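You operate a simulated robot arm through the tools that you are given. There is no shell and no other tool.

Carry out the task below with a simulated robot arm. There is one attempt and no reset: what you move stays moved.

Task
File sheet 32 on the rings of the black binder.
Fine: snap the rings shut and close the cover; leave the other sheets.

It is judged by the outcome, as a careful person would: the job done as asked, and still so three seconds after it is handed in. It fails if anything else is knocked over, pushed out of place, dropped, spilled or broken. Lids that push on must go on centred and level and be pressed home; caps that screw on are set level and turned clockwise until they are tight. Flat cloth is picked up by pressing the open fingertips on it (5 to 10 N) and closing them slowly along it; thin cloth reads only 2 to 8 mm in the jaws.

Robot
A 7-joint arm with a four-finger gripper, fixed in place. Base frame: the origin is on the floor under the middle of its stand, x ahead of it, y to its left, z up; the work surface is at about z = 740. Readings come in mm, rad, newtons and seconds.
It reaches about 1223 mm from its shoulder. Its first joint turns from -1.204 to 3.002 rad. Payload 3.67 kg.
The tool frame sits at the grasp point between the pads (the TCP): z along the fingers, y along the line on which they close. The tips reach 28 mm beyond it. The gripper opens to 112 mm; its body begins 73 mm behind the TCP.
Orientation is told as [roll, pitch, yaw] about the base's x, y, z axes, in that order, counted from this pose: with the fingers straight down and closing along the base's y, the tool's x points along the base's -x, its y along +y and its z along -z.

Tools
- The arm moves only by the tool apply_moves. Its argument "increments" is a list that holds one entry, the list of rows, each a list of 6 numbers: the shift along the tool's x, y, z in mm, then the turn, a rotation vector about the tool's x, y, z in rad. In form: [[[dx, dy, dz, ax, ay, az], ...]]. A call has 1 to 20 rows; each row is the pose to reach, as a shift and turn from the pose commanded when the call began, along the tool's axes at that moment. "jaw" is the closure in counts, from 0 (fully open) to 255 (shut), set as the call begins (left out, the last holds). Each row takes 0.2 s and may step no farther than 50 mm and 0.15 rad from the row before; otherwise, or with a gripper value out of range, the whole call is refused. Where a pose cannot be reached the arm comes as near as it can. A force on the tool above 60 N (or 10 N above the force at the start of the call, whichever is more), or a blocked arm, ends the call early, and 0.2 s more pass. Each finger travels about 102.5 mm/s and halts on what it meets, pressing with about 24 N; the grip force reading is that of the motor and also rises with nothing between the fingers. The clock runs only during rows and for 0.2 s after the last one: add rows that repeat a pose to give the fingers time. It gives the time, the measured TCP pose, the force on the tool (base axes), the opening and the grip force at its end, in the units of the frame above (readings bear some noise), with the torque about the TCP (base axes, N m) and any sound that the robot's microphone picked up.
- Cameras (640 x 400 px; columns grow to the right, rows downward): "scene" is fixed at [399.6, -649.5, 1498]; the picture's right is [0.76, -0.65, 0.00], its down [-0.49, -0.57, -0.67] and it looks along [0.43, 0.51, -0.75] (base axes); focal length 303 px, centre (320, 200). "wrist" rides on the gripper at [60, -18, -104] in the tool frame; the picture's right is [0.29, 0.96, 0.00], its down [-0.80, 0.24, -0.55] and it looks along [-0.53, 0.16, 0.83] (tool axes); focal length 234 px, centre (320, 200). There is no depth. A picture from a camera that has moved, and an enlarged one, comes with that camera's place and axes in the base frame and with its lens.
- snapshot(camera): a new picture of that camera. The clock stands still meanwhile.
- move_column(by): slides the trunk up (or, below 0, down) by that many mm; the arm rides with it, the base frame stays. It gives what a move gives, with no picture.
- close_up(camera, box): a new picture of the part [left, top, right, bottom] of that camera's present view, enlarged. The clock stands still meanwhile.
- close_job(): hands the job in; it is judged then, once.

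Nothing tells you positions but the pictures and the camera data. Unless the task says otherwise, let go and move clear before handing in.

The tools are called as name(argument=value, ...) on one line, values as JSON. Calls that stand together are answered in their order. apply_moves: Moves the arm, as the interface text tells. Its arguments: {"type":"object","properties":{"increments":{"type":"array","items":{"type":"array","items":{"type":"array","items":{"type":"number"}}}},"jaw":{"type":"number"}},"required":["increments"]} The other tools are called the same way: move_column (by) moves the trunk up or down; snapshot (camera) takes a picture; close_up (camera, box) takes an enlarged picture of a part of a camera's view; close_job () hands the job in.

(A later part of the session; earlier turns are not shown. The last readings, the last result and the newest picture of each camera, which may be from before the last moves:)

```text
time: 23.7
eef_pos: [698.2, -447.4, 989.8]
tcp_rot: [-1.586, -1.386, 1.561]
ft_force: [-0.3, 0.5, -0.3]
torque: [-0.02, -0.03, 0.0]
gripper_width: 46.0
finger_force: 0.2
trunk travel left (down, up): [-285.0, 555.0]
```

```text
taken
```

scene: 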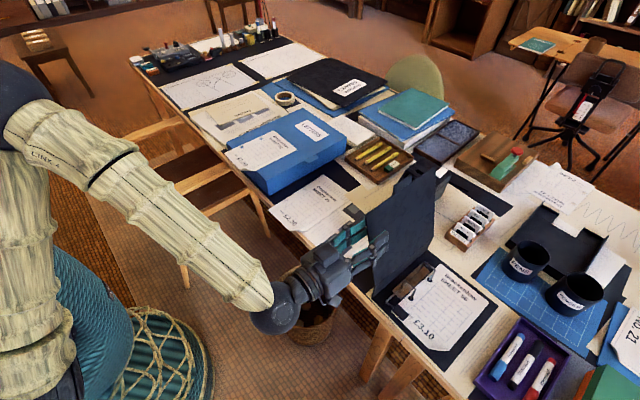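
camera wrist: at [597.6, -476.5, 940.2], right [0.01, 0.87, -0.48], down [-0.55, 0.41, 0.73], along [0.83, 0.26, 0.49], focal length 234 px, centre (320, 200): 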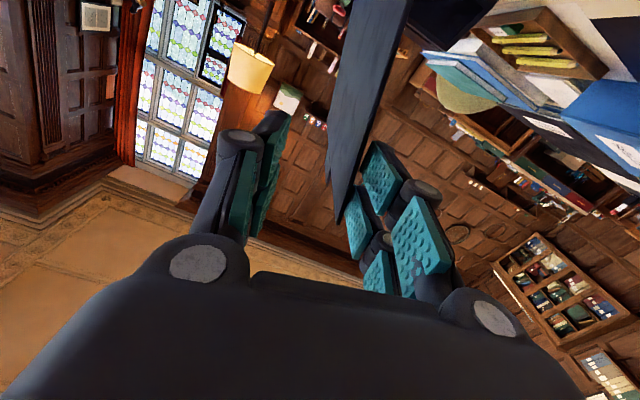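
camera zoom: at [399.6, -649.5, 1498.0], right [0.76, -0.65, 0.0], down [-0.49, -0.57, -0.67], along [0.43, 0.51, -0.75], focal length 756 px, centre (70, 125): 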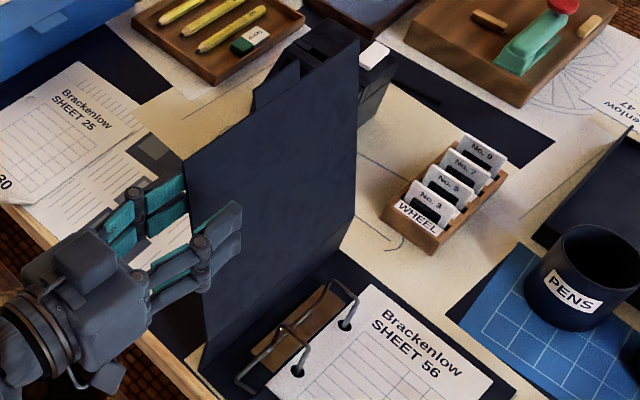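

The cover is now at about 108°, near the +y finger; the arm can't roll further at this place. I'll open the jaws fully (the +y finger moves away ~30 mm) and see if the cover follows it or rests on its own stop.

apply_moves(increments=[[[0, 0, 0, 0, 0, 0], [0, 0, 0, 0, 0, 0], [0, 0, 0, 0, 0, 0], [0, 0, 0, 0, 0, 0], [0, 0, 0, 0, 0, 0]]], jaw=100)

close_up(camera="wrist", box=[240, 60, 480, 300])

close_up(camera="scene", box=[340, 150, 500, 310])

```text
time: 24.9
eef_pos: [698.0, -447.7, 987.1]
tcp_rot: [-1.576, -1.387, 1.555]
ft_force: [0.1, 0.3, -0.3]
torque: [-0.02, -0.06, 0.01]
gripper_width: 68.2
finger_force: 0.5
trunk travel left (down, up): [-285.0, 555.0]
```

```text
1.67 times, centred on (360, 180) of wrist
camera zoom: at [594.5, -474.3, 932.8], right [0.02, 0.89, -0.46], down [-0.55, 0.39, 0.74], along [0.84, 0.23, 0.49], focal length 390 px, centre (253, 233)
```

zoom: 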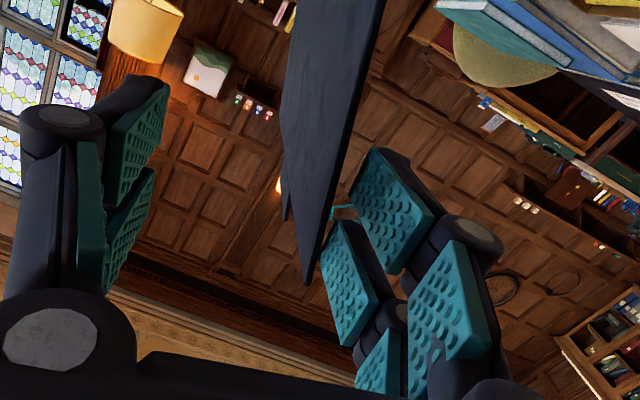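

```text
2.50 times, centred on (420, 230) of scene
camera zoom: at [399.6, -649.5, 1498.0], right [0.76, -0.65, 0.0], down [-0.49, -0.57, -0.67], along [0.43, 0.51, -0.75], focal length 756 px, centre (70, 125)
```

zoom: 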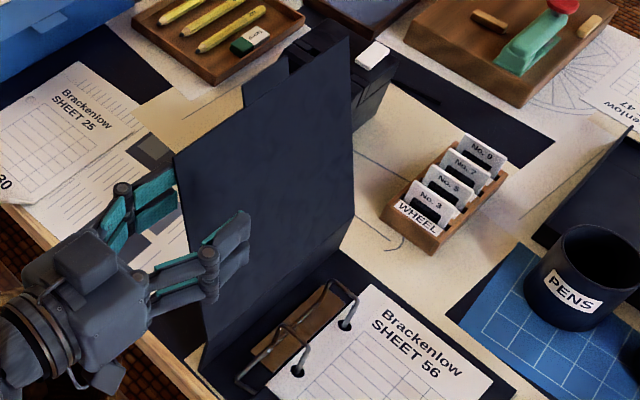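

The cover follows the finger, so it leans on it past vertical. I'll keep supporting it with the +y finger, opening the jaws fully to let it down further gently, and look for a stop.

apply_moves(increments=[[[0, 0, 0, 0, 0, 0], [0, 0, 0, 0, 0, 0], [0, 0, 0, 0, 0, 0], [0, 0, 0, 0, 0, 0], [0, 0, 0, 0, 0, 0]]], jaw=0)

close_up(camera="wrist", box=[240, 60, 480, 300])

close_up(camera="scene", box=[340, 150, 500, 310])

```text
time: 26.1
eef_pos: [699.7, -448.0, 988.5]
tcp_rot: [-1.571, -1.388, 1.548]
ft_force: [-0.2, 0.3, 0.4]
torque: [-0.01, 0.0, -0.03]
gripper_width: 111.8
finger_force: 0.1
trunk travel left (down, up): [-285.0, 555.0]
```

```text
1.67 times, centred on (360, 180) of wrist
camera zoom: at [594.6, -474.4, 932.3], right [0.02, 0.89, -0.46], down [-0.54, 0.39, 0.74], along [0.84, 0.23, 0.49], focal length 390 px, centre (253, 233)
```

zoom: 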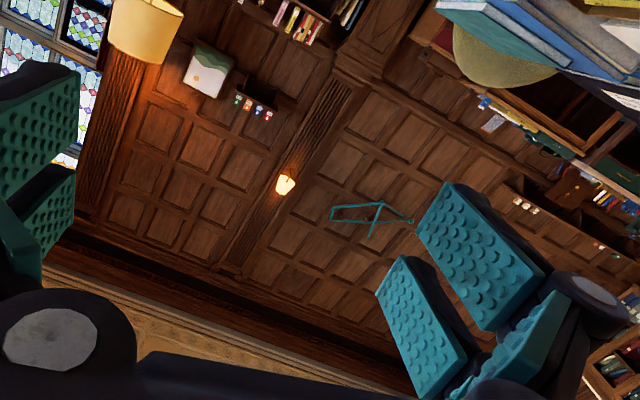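

```text
2.50 times, centred on (420, 230) of scene
camera zoom: at [399.6, -649.5, 1498.0], right [0.76, -0.65, 0.0], down [-0.49, -0.57, -0.67], along [0.43, 0.51, -0.75], focal length 756 px, centre (70, 125)
```

zoom: 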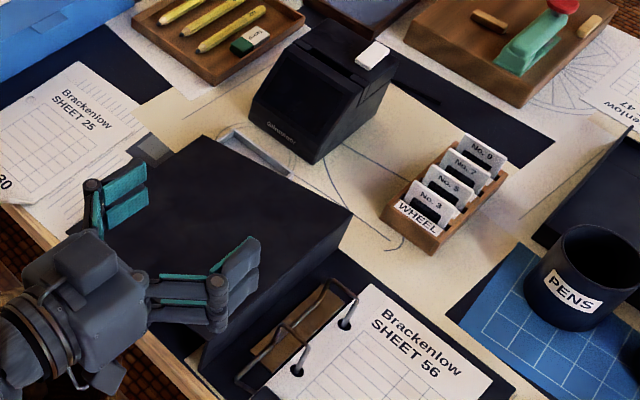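

The cover dropped fully open onto the +y side. I'll check carefully whether the small gray tray or other items moved.

close_up(camera="scene", box=[260, 170, 420, 270])

close_up(camera="scene", box=[360, 190, 440, 240])

close_up(camera="scene", box=[360, 220, 520, 345])

```text
4.00 times, centred on (340, 220) of scene
camera zoom: at [399.6, -649.5, 1498.0], right [0.76, -0.65, 0.0], down [-0.49, -0.57, -0.67], along [0.43, 0.51, -0.75], focal length 1210 px, centre (240, 120)
```

zoom: 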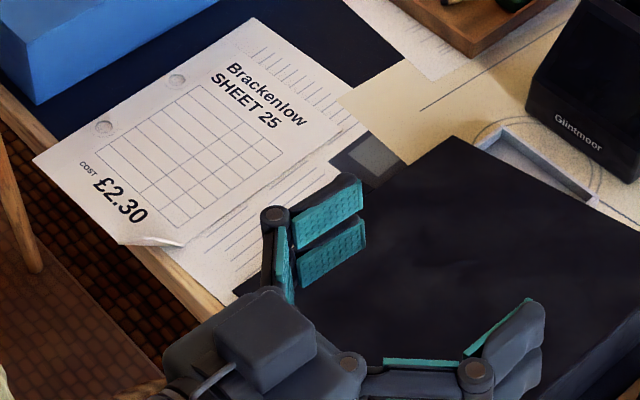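

```text
8.00 times, centred on (400, 215) of scene
camera zoom: at [399.6, -649.5, 1498.0], right [0.76, -0.65, 0.0], down [-0.49, -0.57, -0.67], along [0.43, 0.51, -0.75], focal length 2421 px, centre (-320, 80)
```

zoom: 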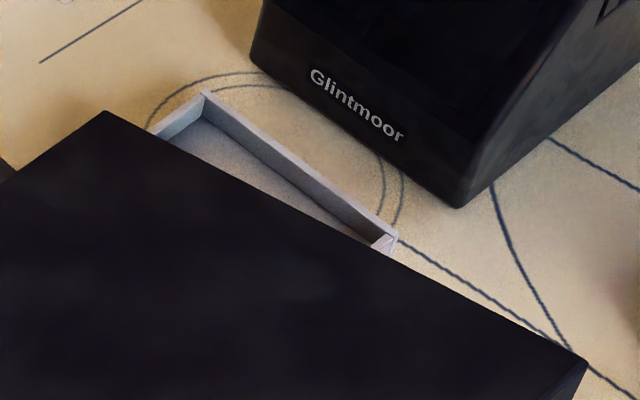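

```text
3.20 times, centred on (440, 282) of scene
camera zoom: at [399.6, -649.5, 1498.0], right [0.76, -0.65, 0.0], down [-0.49, -0.57, -0.67], along [0.43, 0.51, -0.75], focal length 968 px, centre (-64, -64)
```

zoom: 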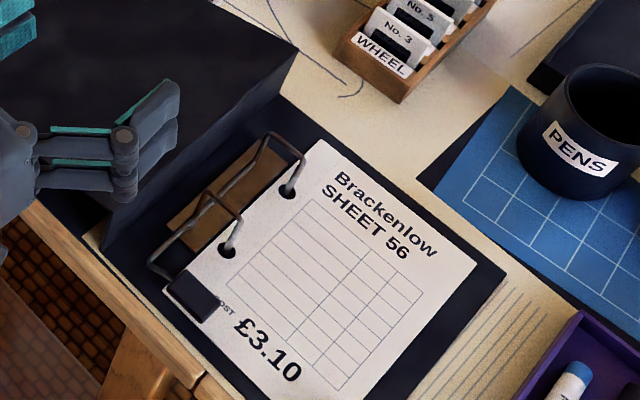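

Nothing else moved; the cover lies open. Now I'll study the lever-arch mechanism up close.

close_up(camera="scene", box=[395, 250, 475, 320])

close_up(camera="scene", box=[400, 290, 440, 325])

close_up(camera="scene", box=[415, 255, 465, 299])

```text
5.71 times, centred on (435, 285) of scene
camera zoom: at [399.6, -649.5, 1498.0], right [0.76, -0.65, 0.0], down [-0.49, -0.57, -0.67], along [0.43, 0.51, -0.75], focal length 1729 px, centre (-337, -286)
```

zoom: 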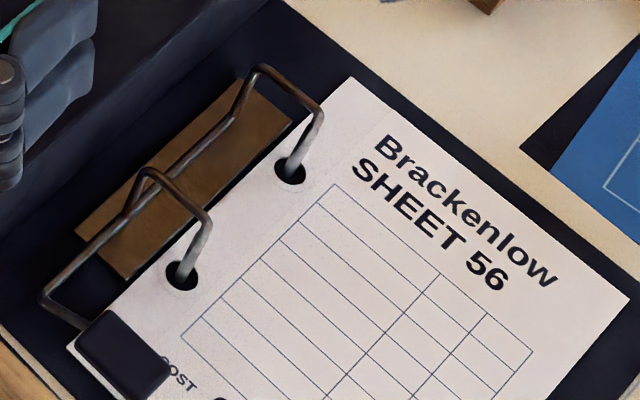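

```text
11.43 times, centred on (420, 308) of scene
camera zoom: at [399.6, -649.5, 1498.0], right [0.76, -0.65, 0.0], down [-0.49, -0.57, -0.67], along [0.43, 0.51, -0.75], focal length 3458 px, centre (-823, -1029)
```

zoom: 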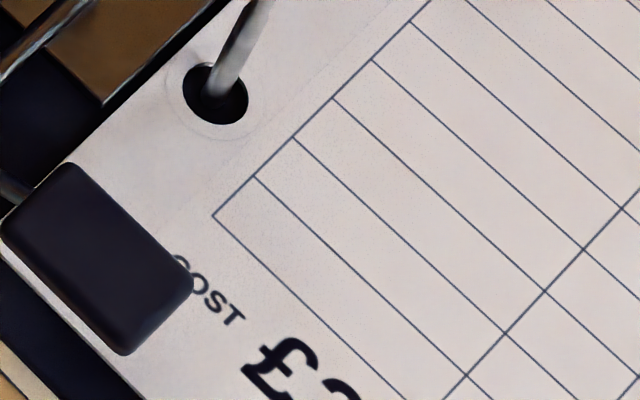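

```text
9.09 times, centred on (440, 277) of scene
camera zoom: at [399.6, -649.5, 1498.0], right [0.76, -0.65, 0.0], down [-0.49, -0.57, -0.67], along [0.43, 0.51, -0.75], focal length 2751 px, centre (-771, -500)
```

zoom: 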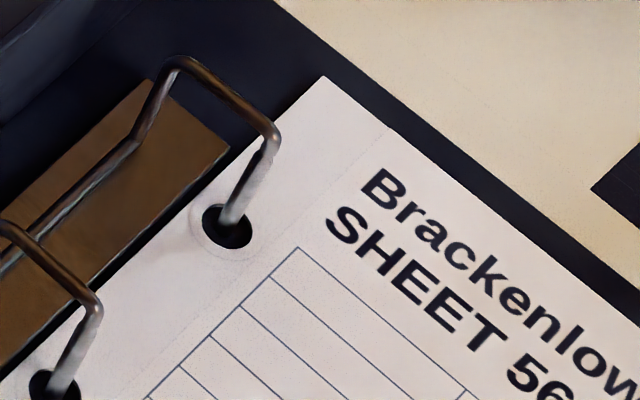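

The tray and other items are in place. The bail (rod, two arches and the black knob at ≈(736,−559,766)) pivots about a rod parallel to the spine at y≈−519. I'll back the hand out, roll it back, and turn it fingers-down with the jaws closing along x so it can pinch the knob.

apply_moves(increments=[[[0, 0, -40, 0, 0, 0], [0, 0, -80, 0, 0, 0.05], [0, 0, -100, 0, 0, 0.18], [-10, 0, -100, 0, 0, 0.32], [-20, 0, -100, 0, 0, 0.46], [-30, -10, -100, 0, 0, 0.6], [-40, -20, -100, 0, 0, 0.74], [-50, -30, -100, 0, 0, 0.88], [-60, -40, -100, 0, 0, 1.02], [-60, -50, -100, 0, 0, 1.16], [-60, -60, -100, 0, 0, 1.3], [-60, -70, -100, 0, 0, 1.44], [-60, -80, -100, 0, 0, 1.58], [-60, -80, -100, 0, 0, 1.7], [-60, -80, -100, 0, 0, 1.754], [-60, -80, -100, 0, 0, 1.754]]])

snapshot(camera="scene")

```text
time: 29.5
eef_pos: [604.7, -491.2, 1073.5]
tcp_rot: [1.572, -0.044, -1.571]
ft_force: [0.4, 0.7, -0.1]
torque: [-0.01, 0.0, 0.03]
gripper_width: 111.8
finger_force: 0.0
trunk travel left (down, up): [-285.0, 555.0]
```

```text
taken
```

scene: 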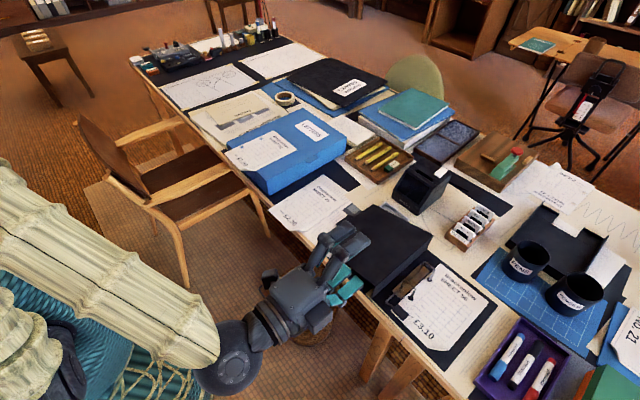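

Now I pitch the hand to fingers-down above the knob area.

apply_moves(increments=[[[0, 0, 0, 0, 0, 0.044], [0, 0, 0, 0, 0, 0.044]]])

apply_moves(increments=[[[-8, 0, 11, 0.14, 0, 0], [-16, 0, 22, 0.28, 0, 0], [-24, 0, 33, 0.42, 0, 0], [-32, 0, 44, 0.56, 0, 0], [-40, -10, 55, 0.7, 0, 0], [-48, -25, 66, 0.84, 0, 0], [-56, -40, 77, 0.98, 0, 0], [-64, -55, 88, 1.12, 0, 0], [-72, -70, 99, 1.26, 0, 0], [-80, -85, 110, 1.4, 0, 0], [-88, -100, 121, 1.5, 0, 0], [-90, -123, 131, 1.571, 0, 0], [-90, -123, 131, 1.571, 0, 0]]])

snapshot(camera="scene")

snapshot(camera="wrist")

```text
time: 30.1
eef_pos: [603.7, -492.1, 1074.8]
tcp_rot: [1.571, -0.002, -1.572]
ft_force: [0.7, -0.2, 0.5]
torque: [0.02, -0.02, 0.01]
gripper_width: 111.8
finger_force: 0.0
trunk travel left (down, up): [-285.0, 555.0]
```

```text
time: 32.9
eef_pos: [734.9, -581.1, 950.3]
tcp_rot: [0.0, -0.001, -1.572]
ft_force: [-0.1, 0.5, -0.2]
torque: [0.0, 0.0, -0.01]
gripper_width: 112.0
finger_force: 0.0
trunk travel left (down, up): [-285.0, 555.0]
```

```text
taken
```

scene: 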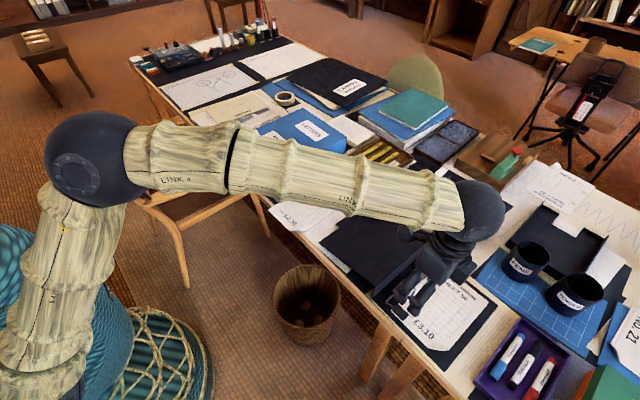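

```text
taken
camera wrist: at [717.3, -521.0, 1053.9], right [0.96, 0.29, 0.0], down [0.24, -0.8, 0.56], along [0.16, -0.53, -0.83], focal length 234 px, centre (320, 200)
```

wrist: 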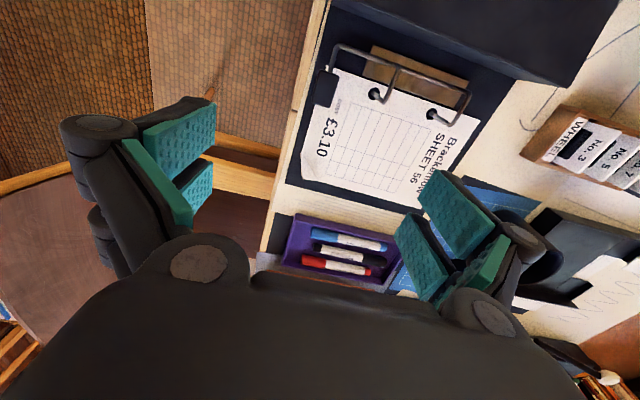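

The fingers point down over the binder. I'll use this second viewpoint to triangulate the mechanism.

close_up(camera="wrist", box=[290, 20, 490, 145])

close_up(camera="wrist", box=[300, 30, 400, 120])

```text
3.20 times, centred on (390, 82) of wrist
camera zoom: at [717.3, -521.0, 1053.9], right [0.96, 0.29, 0.0], down [0.24, -0.8, 0.56], along [0.16, -0.53, -0.83], focal length 749 px, centre (96, 576)
```

zoom: 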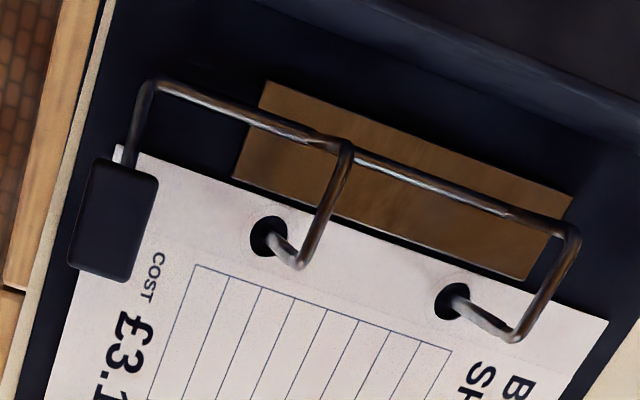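

```text
4.44 times, centred on (350, 75) of wrist
camera zoom: at [717.3, -521.0, 1053.9], right [0.96, 0.29, 0.0], down [0.24, -0.8, 0.56], along [0.16, -0.53, -0.83], focal length 1041 px, centre (187, 756)
```

zoom: 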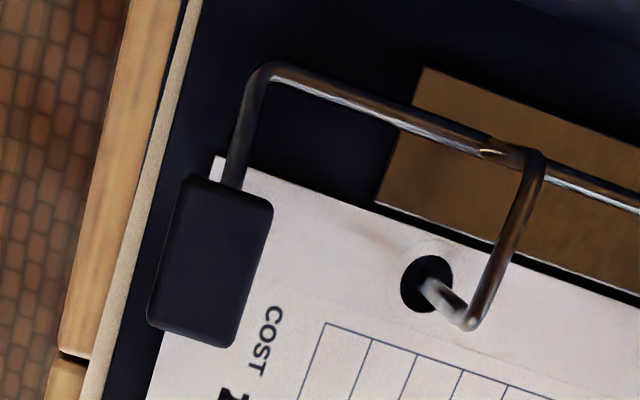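

Triangulation gives: knob centre ≈(735.5, −559, 762; top 768), pivot rod at (y −517, z 750), posts at (794, −550.5) and (873, −551.3), arch tops z≈804. I'll narrow the jaws to 36 mm and descend with the +y finger pair lined up over the knob.

apply_moves(increments=[[[0, 0, 30, 0, 0, 0], [0, 0, 60, 0, 0, 0], [0, 0, 90, 0, 0, 0], [0, 0, 120, 0, 0, 0], [0, 0, 130, 0, 0, 0], [0, 0, 130, 0, 0, 0]]], jaw=173)

snapshot(camera="wrist")

close_up(camera="scene", box=[360, 220, 500, 345])

```text
time: 34.3
eef_pos: [732.8, -581.6, 820.2]
tcp_rot: [0.0, -0.002, -1.572]
ft_force: [1.1, 0.1, -0.4]
torque: [0.0, 0.02, 0.03]
gripper_width: 36.1
finger_force: 0.0
trunk travel left (down, up): [-285.0, 555.0]
```

```text
taken
camera wrist: at [716.3, -522.6, 923.6], right [0.96, 0.29, 0.0], down [0.24, -0.8, 0.56], along [0.16, -0.53, -0.83], focal length 234 px, centre (320, 200)
```

wrist: 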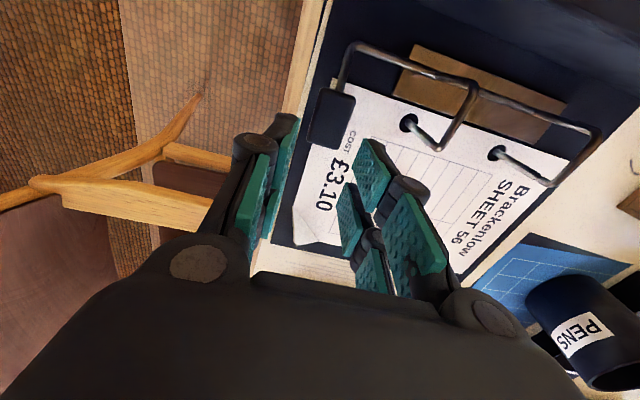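

```text
3.20 times, centred on (430, 282) of scene
camera zoom: at [399.6, -649.5, 1498.0], right [0.76, -0.65, 0.0], down [-0.49, -0.57, -0.67], along [0.43, 0.51, -0.75], focal length 968 px, centre (-32, -64)
```

zoom: 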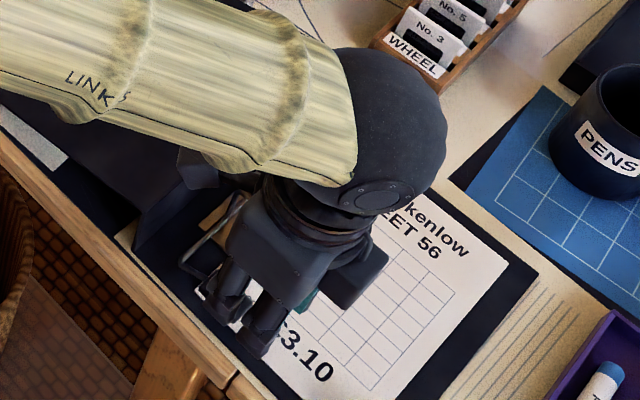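

Alignment looks right: the knob sits between the +y finger pair. I'll descend so the tips flank the knob just above the sheet.

apply_moves(increments=[[[0, 2.7, 10, 0, 0, 0], [0, 2.7, 20, 0, 0, 0], [0, 2.7, 28, 0, 0, 0], [0, 2.7, 36, 0, 0, 0], [0, 2.7, 36, 0, 0, 0]]])

snapshot(camera="wrist")

close_up(camera="wrist", box=[220, 40, 480, 240])

```text
time: 35.5
eef_pos: [736.3, -582.2, 784.5]
tcp_rot: [0.0, -0.002, -1.572]
ft_force: [0.6, 0.9, 0.0]
torque: [0.01, 0.01, -0.01]
gripper_width: 36.1
finger_force: 0.1
trunk travel left (down, up): [-285.0, 555.0]
```

```text
taken
camera wrist: at [719.5, -522.6, 888.7], right [0.96, 0.29, 0.0], down [0.24, -0.8, 0.56], along [0.16, -0.53, -0.83], focal length 234 px, centre (320, 200)
```

wrist: 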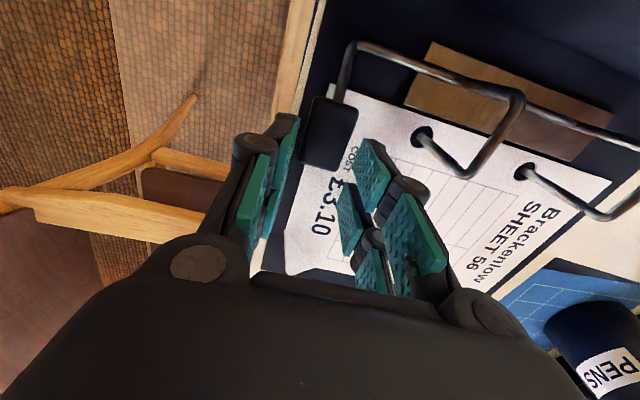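

```text
2.00 times, centred on (350, 140) of wrist
camera zoom: at [719.5, -522.6, 888.7], right [0.96, 0.29, 0.0], down [0.24, -0.8, 0.56], along [0.16, -0.53, -0.83], focal length 468 px, centre (260, 320)
```

zoom: 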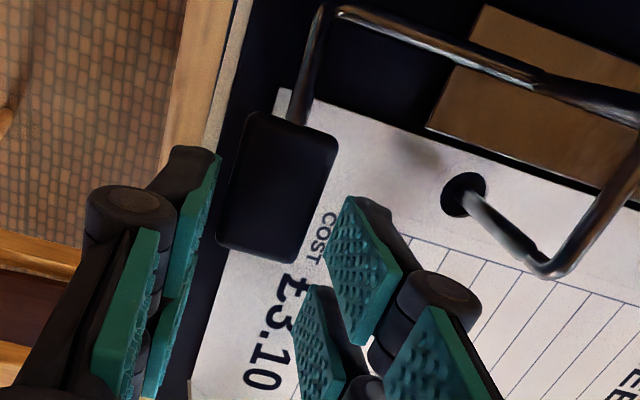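

The tips flank the knob. I'll close the jaws and see whether they stop at about 23 mm.

apply_moves(increments=[[[0, 0, 0, 0, 0, 0], [0, 0, 0, 0, 0, 0], [0, 0, 0, 0, 0, 0]]], jaw=225)

close_up(camera="wrist", box=[220, 40, 480, 240])

```text
time: 36.3
eef_pos: [736.5, -583.3, 785.8]
tcp_rot: [0.0, -0.001, -1.572]
ft_force: [-2.0, -1.6, 0.0]
torque: [-0.11, 0.04, 0.04]
gripper_width: 23.2
finger_force: 23.9
trunk travel left (down, up): [-285.0, 555.0]
```

```text
2.00 times, centred on (350, 140) of wrist
camera zoom: at [719.4, -522.9, 888.7], right [0.96, 0.29, 0.0], down [0.24, -0.8, 0.56], along [0.16, -0.53, -0.83], focal length 468 px, centre (260, 320)
```

zoom: 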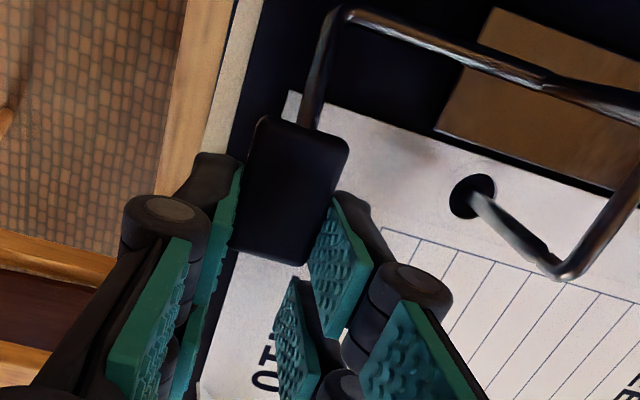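

The knob is gripped (23 mm, 24 N). I'll rotate the bail up about its rod, hand following the rotation, a small angle first.

apply_moves(increments=[[[1.9, 0, -3.2, 0, -0.05, 0], [3.8, 0, -6.4, 0, -0.1, 0], [6, 0, -9.4, 0, -0.15, 0], [8.3, 0, -12.4, 0, -0.2, 0], [8.3, 0, -12.4, 0, -0.2, 0]]])

close_up(camera="wrist", box=[220, 0, 540, 240])

close_up(camera="scene", box=[370, 230, 490, 330])

```text
time: 37.5
eef_pos: [737.6, -574.2, 797.6]
tcp_rot: [0.001, -0.204, -1.572]
ft_force: [-1.4, -0.2, 1.4]
torque: [0.16, 0.05, 0.0]
gripper_width: 23.3
finger_force: 24.5
trunk travel left (down, up): [-285.0, 555.0]
```

```text
1.67 times, centred on (380, 120) of wrist
camera zoom: at [719.9, -494.2, 887.1], right [0.96, 0.28, -0.06], down [0.24, -0.67, 0.7], along [0.16, -0.69, -0.71], focal length 390 px, centre (220, 333)
```

zoom: 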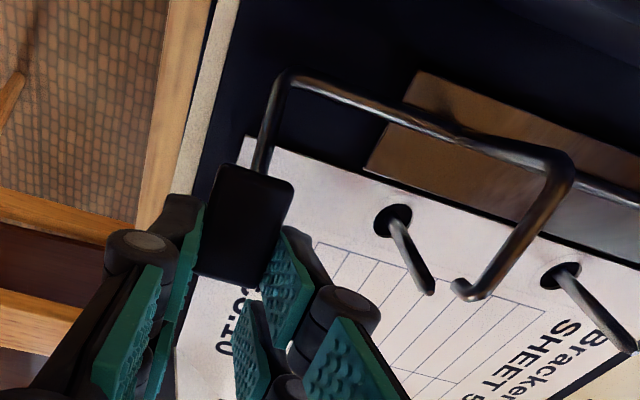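

```text
4.00 times, centred on (430, 280) of scene
camera zoom: at [399.6, -649.5, 1498.0], right [0.76, -0.65, 0.0], down [-0.49, -0.57, -0.67], along [0.43, 0.51, -0.75], focal length 1210 px, centre (-120, -120)
```

zoom: 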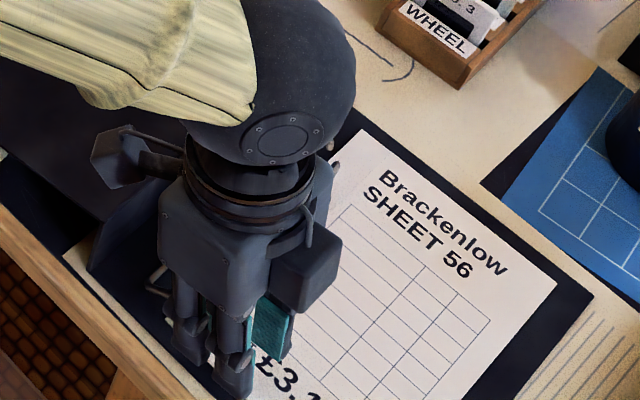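

The arch is lifting off its post. I continue rotating to ~0.6 rad.

apply_moves(increments=[[[1.9, 0, -3.2, 0, -0.05, 0], [3.8, 0, -6.4, 0, -0.1, 0], [6, 0, -9.4, 0, -0.15, 0], [8.3, 0, -12.4, 0, -0.2, 0], [10.8, 0, -15.2, 0, -0.25, 0], [13.3, 0, -17.9, 0, -0.3, 0], [16, 0, -20.5, 0, -0.35, 0], [18.8, 0, -22.9, 0, -0.4, 0], [18.8, 0, -22.9, 0, -0.4, 0]]])

close_up(camera="wrist", box=[220, 0, 540, 240])

close_up(camera="scene", box=[370, 230, 490, 330])

```text
time: 39.5
eef_pos: [736.9, -550.6, 815.6]
tcp_rot: [-0.001, -0.603, -1.573]
ft_force: [-0.7, -1.2, 2.3]
torque: [0.05, -0.02, -0.05]
gripper_width: 23.0
finger_force: 24.0
trunk travel left (down, up): [-285.0, 555.0]
```

```text
1.67 times, centred on (380, 120) of wrist
camera zoom: at [719.8, -442.6, 867.6], right [0.96, 0.24, -0.16], down [0.24, -0.34, 0.91], along [0.16, -0.91, -0.38], focal length 390 px, centre (220, 333)
```

zoom: 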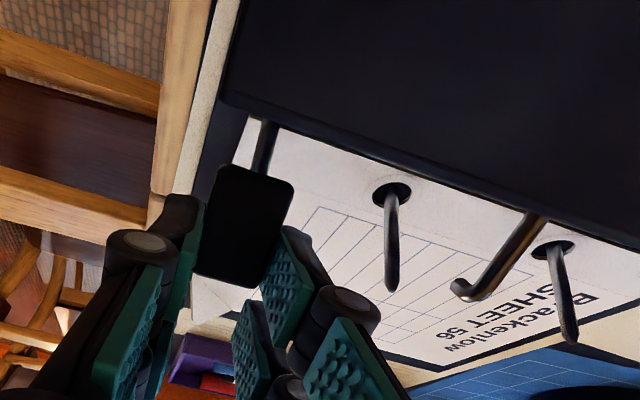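

```text
4.00 times, centred on (430, 280) of scene
camera zoom: at [399.6, -649.5, 1498.0], right [0.76, -0.65, 0.0], down [-0.49, -0.57, -0.67], along [0.43, 0.51, -0.75], focal length 1210 px, centre (-120, -120)
```

zoom: 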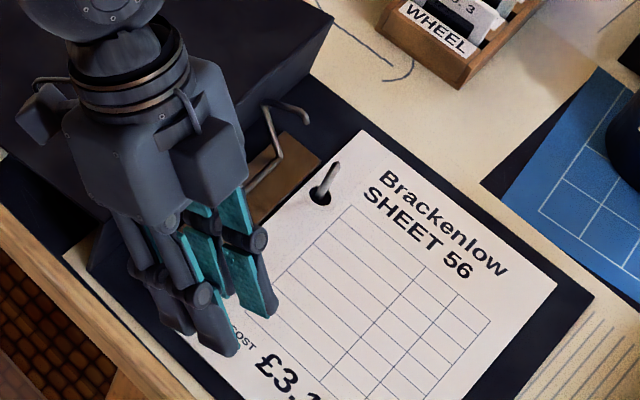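

Still free. I continue by another 0.25 rad, watching the forces for the end stop.

apply_moves(increments=[[[1.9, 0, -3.2, 0, -0.05, 0], [3.8, 0, -6.4, 0, -0.1, 0], [6, 0, -9.4, 0, -0.15, 0], [8.3, 0, -12.4, 0, -0.2, 0], [10.8, 0, -15.2, 0, -0.25, 0], [10.8, 0, -15.2, 0, -0.25, 0]]])

close_up(camera="wrist", box=[220, 0, 540, 240])

close_up(camera="scene", box=[370, 230, 490, 330])

```text
time: 41.1
eef_pos: [717.7, -568.8, 791.0]
tcp_rot: [-0.047, -0.815, -1.593]
ft_force: [-1.4, -2.6, 10.4]
torque: [0.4, 0.16, 0.1]
gripper_width: 22.4
finger_force: 23.7
trunk travel left (down, up): [-285.0, 555.0]
stopped in row 6: the arm was blocked; the commanded pose is now the measured one
```

```text
1.67 times, centred on (380, 120) of wrist
camera zoom: at [707.4, -451.1, 818.6], right [0.96, 0.14, -0.24], down [0.26, -0.16, 0.95], along [0.1, -0.98, -0.19], focal length 390 px, centre (220, 333)
```

zoom: 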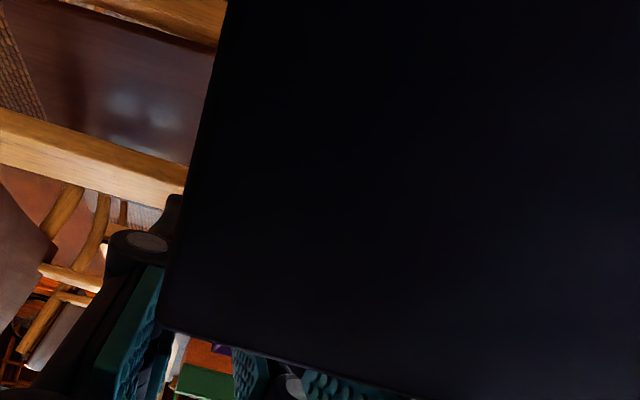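

```text
4.00 times, centred on (430, 280) of scene
camera zoom: at [399.6, -649.5, 1498.0], right [0.76, -0.65, 0.0], down [-0.49, -0.57, -0.67], along [0.43, 0.51, -0.75], focal length 1210 px, centre (-120, -120)
```

zoom: 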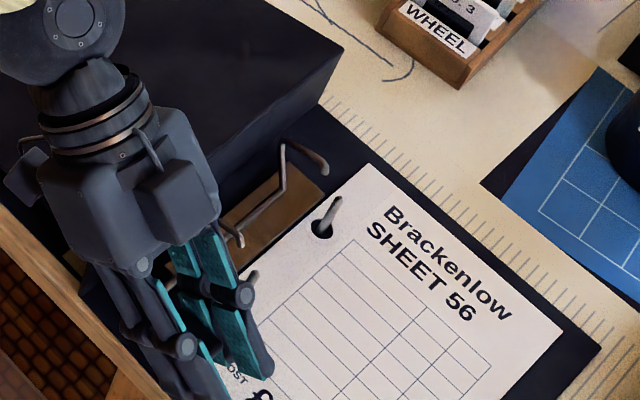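

The arm hit a joint limit and drifted, dragging the binder a little. I'll assess the scene before doing anything else.

snapshot(camera="scene")

close_up(camera="scene", box=[340, 170, 500, 270])

close_up(camera="scene", box=[400, 280, 560, 400])

snapshot(camera="wrist")

```text
taken
```

scene: 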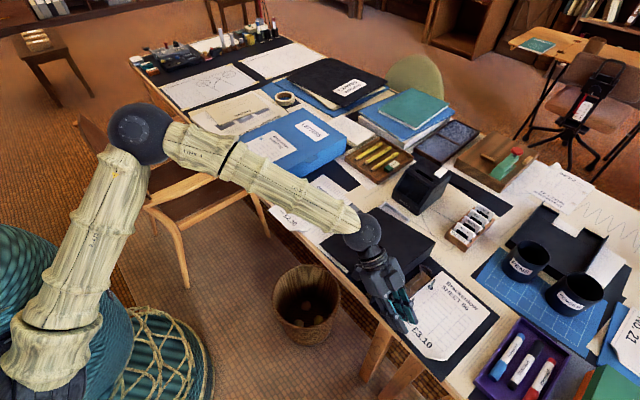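

```text
4.00 times, centred on (420, 220) of scene
camera zoom: at [399.6, -649.5, 1498.0], right [0.76, -0.65, 0.0], down [-0.49, -0.57, -0.67], along [0.43, 0.51, -0.75], focal length 1210 px, centre (-80, 120)
```

zoom: 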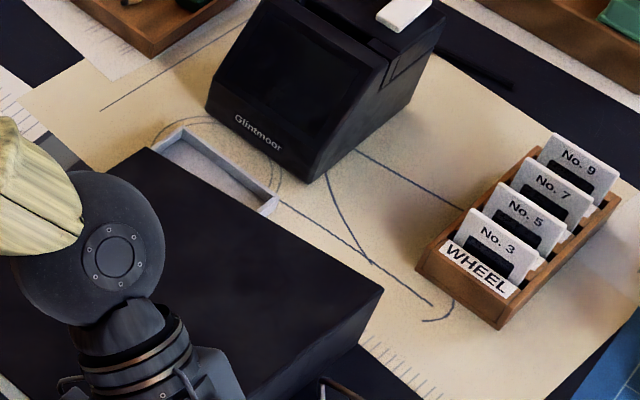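

```text
3.33 times, centred on (480, 340) of scene
camera zoom: at [399.6, -649.5, 1498.0], right [0.76, -0.65, 0.0], down [-0.49, -0.57, -0.67], along [0.43, 0.51, -0.75], focal length 1009 px, centre (-213, -267)
```

zoom: 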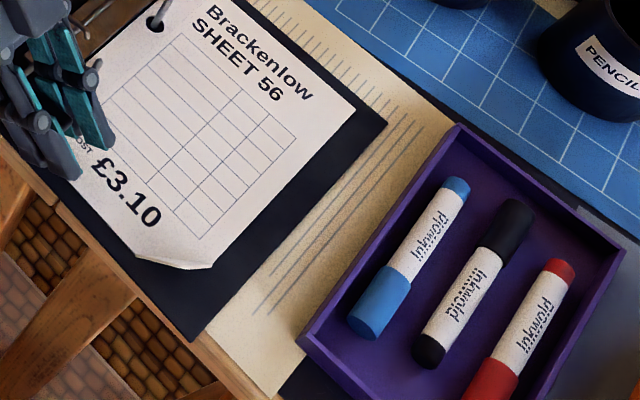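

```text
taken
camera wrist: at [707.4, -451.1, 818.6], right [0.96, 0.14, -0.24], down [0.26, -0.16, 0.95], along [0.1, -0.98, -0.19], focal length 234 px, centre (320, 200)
```

wrist: 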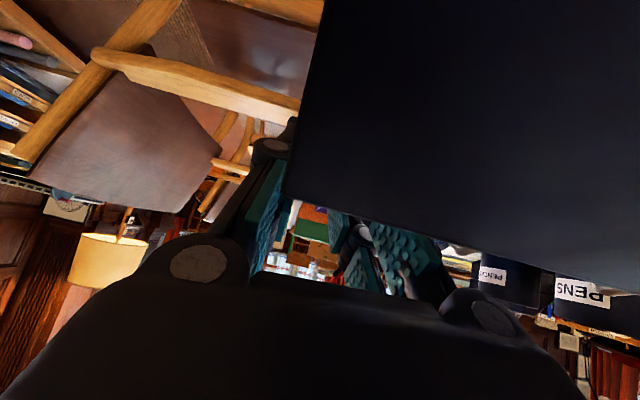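

Only the binder itself shifted (~20–30 mm toward me); the tray, cups and pens are untouched. I'll open the jaws slightly to see whether the bail stays open by itself.

apply_moves(increments=[[[0, 0, 0, 0, 0, 0], [0, 0, 0, 0, 0, 0]]], jaw=185)

close_up(camera="scene", box=[370, 230, 490, 330])

snapshot(camera="wrist")

```text
time: 41.7
eef_pos: [717.5, -567.4, 789.8]
tcp_rot: [-0.046, -0.816, -1.591]
ft_force: [0.0, 0.3, -0.3]
torque: [0.04, 0.01, 0.0]
gripper_width: 30.9
finger_force: 0.0
trunk travel left (down, up): [-285.0, 555.0]
```

```text
4.00 times, centred on (430, 280) of scene
camera zoom: at [399.6, -649.5, 1498.0], right [0.76, -0.65, 0.0], down [-0.49, -0.57, -0.67], along [0.43, 0.51, -0.75], focal length 1210 px, centre (-120, -120)
```

zoom: 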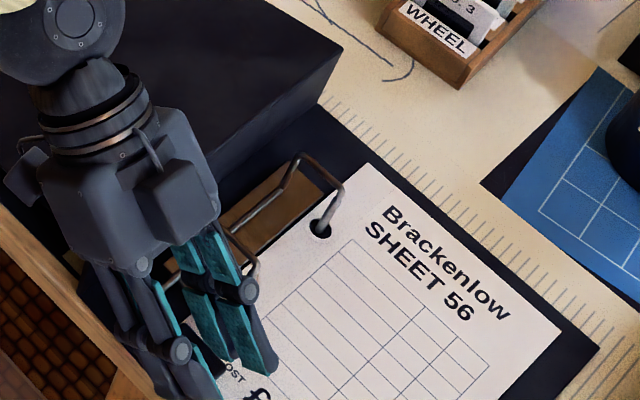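

```text
taken
camera wrist: at [708.0, -450.6, 817.5], right [0.96, 0.14, -0.24], down [0.26, -0.16, 0.95], along [0.1, -0.98, -0.19], focal length 234 px, centre (320, 200)
```

wrist: 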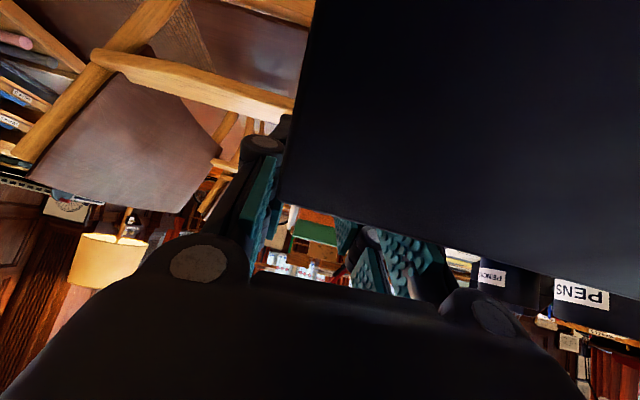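

The bail closed again when let go (it had sagged to ~12°). I'll back out upward, straighten the hand, and re-measure; next idea is to push the arches open from the −y side, which also pushes the binder back toward its place.

apply_moves(increments=[[[-18.2, 0, -17.1, 0, 0, 0], [-36.4, 0, -34.2, 0, 0, 0], [-54.6, 0, -51.3, 0, 0.14, 0], [-72.8, 0, -68.4, 0, 0.28, 0], [-91, 0, -85.5, 0, 0.42, 0], [-109.2, 0, -102.6, 0, 0.56, 0], [-120, 0, -112, 0, 0.7, 0], [-120, 0, -112, 0, 0.816, 0], [-120, 0, -112, 0, 0.816, 0]]], jaw=160)

snapshot(camera="wrist")

snapshot(camera="scene")

```text
time: 43.7
eef_pos: [724.2, -566.3, 957.2]
tcp_rot: [-0.03, -0.003, -1.621]
ft_force: [0.7, -1.0, -0.6]
torque: [0.0, 0.04, 0.01]
gripper_width: 41.7
finger_force: 0.1
trunk travel left (down, up): [-285.0, 555.0]
```

```text
taken
camera wrist: at [712.4, -506.2, 1060.7], right [0.97, 0.24, -0.03], down [0.22, -0.81, 0.55], along [0.11, -0.54, -0.84], focal length 234 px, centre (320, 200)
```

wrist: 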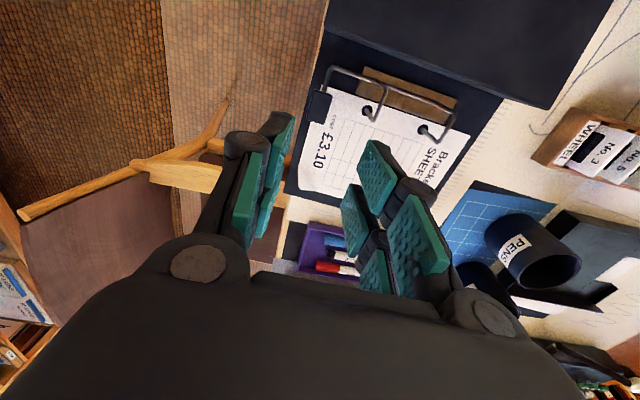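

```text
taken
```

scene: 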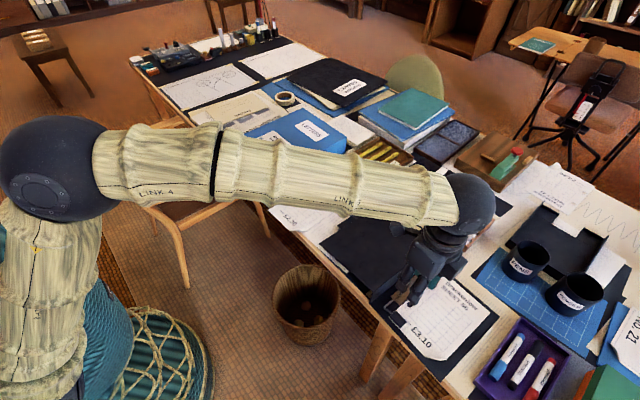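

apply_moves(increments=[[[-10, 10, 0, -0.03, 0, -0.05], [-10, 10, 0, -0.03, 0, -0.05], [-10, 10, 0, -0.03, 0, -0.05]]])

close_up(camera="wrist", box=[290, 40, 490, 165])

close_up(camera="scene", box=[380, 250, 500, 350])

```text
time: 44.5
eef_pos: [734.1, -577.6, 953.6]
tcp_rot: [-0.001, -0.003, -1.573]
ft_force: [-0.4, 0.8, -0.2]
torque: [-0.02, -0.01, -0.02]
gripper_width: 41.9
finger_force: 0.1
trunk travel left (down, up): [-285.0, 555.0]
```

```text
3.20 times, centred on (390, 102) of wrist
camera zoom: at [716.6, -517.8, 1058.8], right [0.96, 0.29, 0.0], down [0.24, -0.8, 0.56], along [0.16, -0.53, -0.83], focal length 749 px, centre (96, 512)
```

zoom: 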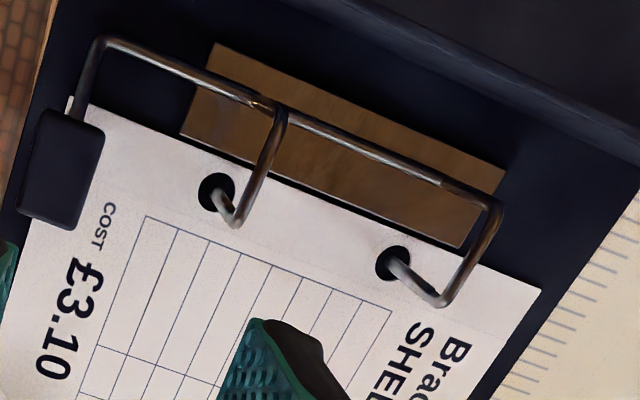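

```text
4.00 times, centred on (440, 300) of scene
camera zoom: at [399.6, -649.5, 1498.0], right [0.76, -0.65, 0.0], down [-0.49, -0.57, -0.67], along [0.43, 0.51, -0.75], focal length 1210 px, centre (-160, -200)
```

zoom: 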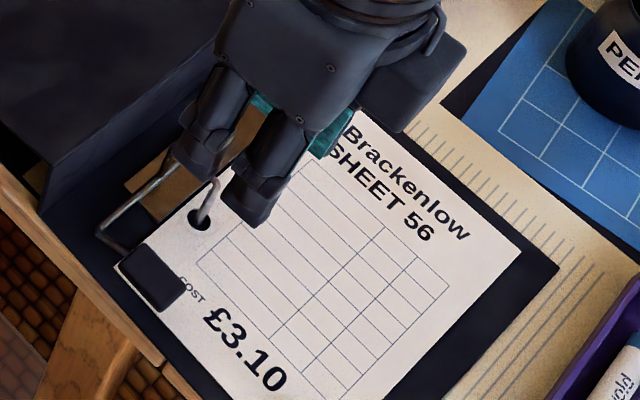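

The binder is now rotated about −3.5°, posts at ≈(777.7,−559.7) and (856.7,−564.6). I'll close the fingers and place the fingertips on the −y side of the near arch tip, at z≈797 (above the fixed post), to push the arch open toward +y.

apply_moves(increments=[[[-14, 21, 0, 0, 0, 0], [-27.4, 43, 0, 0, 0, 0], [-27.4, 43, 30, 0, 0, 0], [-27.4, 43, 60, 0, 0, 0], [-27.4, 43, 90, 0, 0, 0], [-27.4, 43, 118, 0, 0, 0], [-27.4, 43, 118, 0, 0, 0]]], jaw=255)

snapshot(camera="wrist")

close_up(camera="scene", box=[380, 250, 500, 350])

```text
time: 46.1
eef_pos: [776.0, -602.3, 838.2]
tcp_rot: [0.0, -0.003, -1.574]
ft_force: [-1.0, 0.1, -0.1]
torque: [-0.04, -0.01, 0.0]
gripper_width: 0.0
finger_force: 24.1
trunk travel left (down, up): [-285.0, 555.0]
```

```text
taken
camera wrist: at [759.4, -543.6, 941.2], right [0.96, 0.29, 0.0], down [0.24, -0.8, 0.56], along [0.16, -0.53, -0.83], focal length 234 px, centre (320, 200)
```

wrist: 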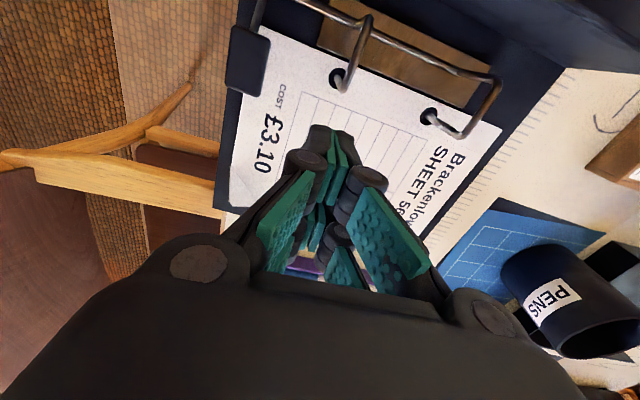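

```text
4.00 times, centred on (440, 300) of scene
camera zoom: at [399.6, -649.5, 1498.0], right [0.76, -0.65, 0.0], down [-0.49, -0.57, -0.67], along [0.43, 0.51, -0.75], focal length 1210 px, centre (-160, -200)
```

zoom: 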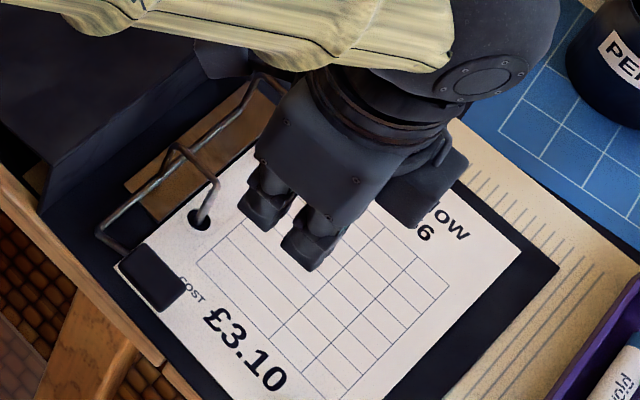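

Aligned with the near arch tip. I'll lower to tip height z≈797 and push gently toward +y.

apply_moves(increments=[[[0, 1, 7, 0, 0, 0], [0, 1, 13, 0, 0, 0], [5, 1, 13, 0, 0, 0], [10, 1, 13, 0, 0, 0], [15, 1, 13, 0, 0, 0], [20, 1, 12, 0, 0, 0], [25, 1, 11, 0, 0, 0], [25, 1, 11, 0, 0, 0]]])

snapshot(camera="wrist")

close_up(camera="scene", box=[380, 250, 500, 350])

```text
time: 47.9
eef_pos: [778.1, -579.8, 826.0]
tcp_rot: [0.0, 0.0, -1.573]
ft_force: [-0.3, -0.4, 0.2]
torque: [-0.01, 0.0, 0.01]
gripper_width: 0.3
finger_force: 23.6
trunk travel left (down, up): [-285.0, 555.0]
```

```text
taken
camera wrist: at [760.5, -519.9, 930.1], right [0.96, 0.29, 0.0], down [0.24, -0.8, 0.55], along [0.16, -0.53, -0.83], focal length 234 px, centre (320, 200)
```

wrist: 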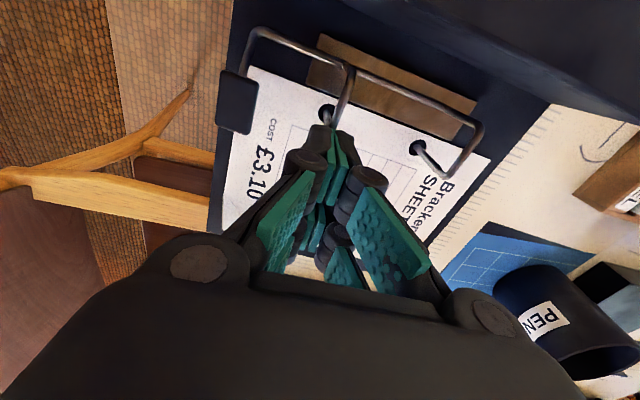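

```text
4.00 times, centred on (440, 300) of scene
camera zoom: at [399.6, -649.5, 1498.0], right [0.76, -0.65, 0.0], down [-0.49, -0.57, -0.67], along [0.43, 0.51, -0.75], focal length 1210 px, centre (-160, -200)
```

zoom: 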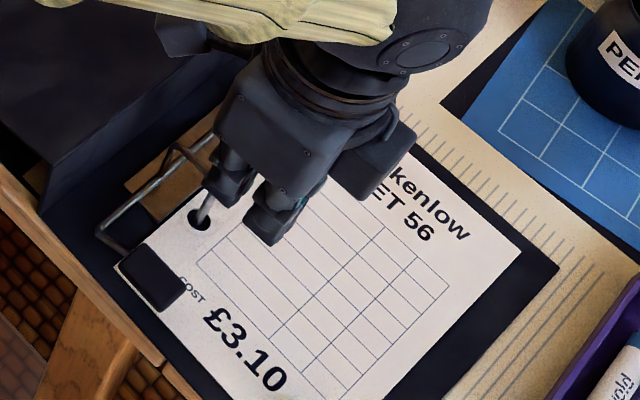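

No contact force yet. I continue pushing in small steps.

apply_moves(increments=[[[4, 0, 0, 0, 0, 0], [8, 0, 0, 0, 0, 0], [12, 0, 0, 0, 0, 0], [16, 0, -1, 0, 0, 0], [20, 0, -2, 0, 0, 0], [20, 0, -2, 0, 0, 0]]])

close_up(camera="wrist", box=[200, 0, 520, 200])

close_up(camera="scene", box=[380, 250, 500, 350])

```text
time: 49.3
eef_pos: [776.9, -560.3, 826.1]
tcp_rot: [0.001, 0.0, -1.572]
ft_force: [0.7, 0.5, -0.3]
torque: [0.01, 0.0, 0.02]
gripper_width: 0.0
finger_force: 23.8
trunk travel left (down, up): [-285.0, 555.0]
```

```text
2.00 times, centred on (360, 100) of wrist
camera zoom: at [759.9, -499.7, 930.9], right [0.96, 0.29, 0.0], down [0.24, -0.8, 0.55], along [0.16, -0.53, -0.83], focal length 468 px, centre (240, 400)
```

zoom: 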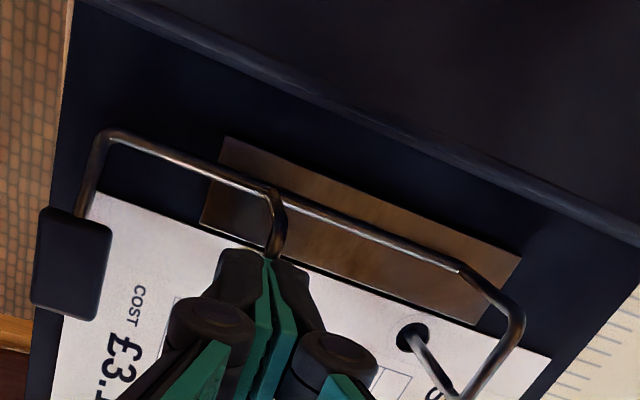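

```text
4.00 times, centred on (440, 300) of scene
camera zoom: at [399.6, -649.5, 1498.0], right [0.76, -0.65, 0.0], down [-0.49, -0.57, -0.67], along [0.43, 0.51, -0.75], focal length 1210 px, centre (-160, -200)
```

zoom: 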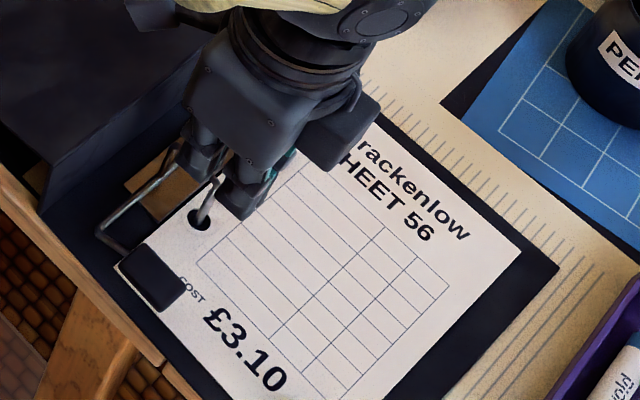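

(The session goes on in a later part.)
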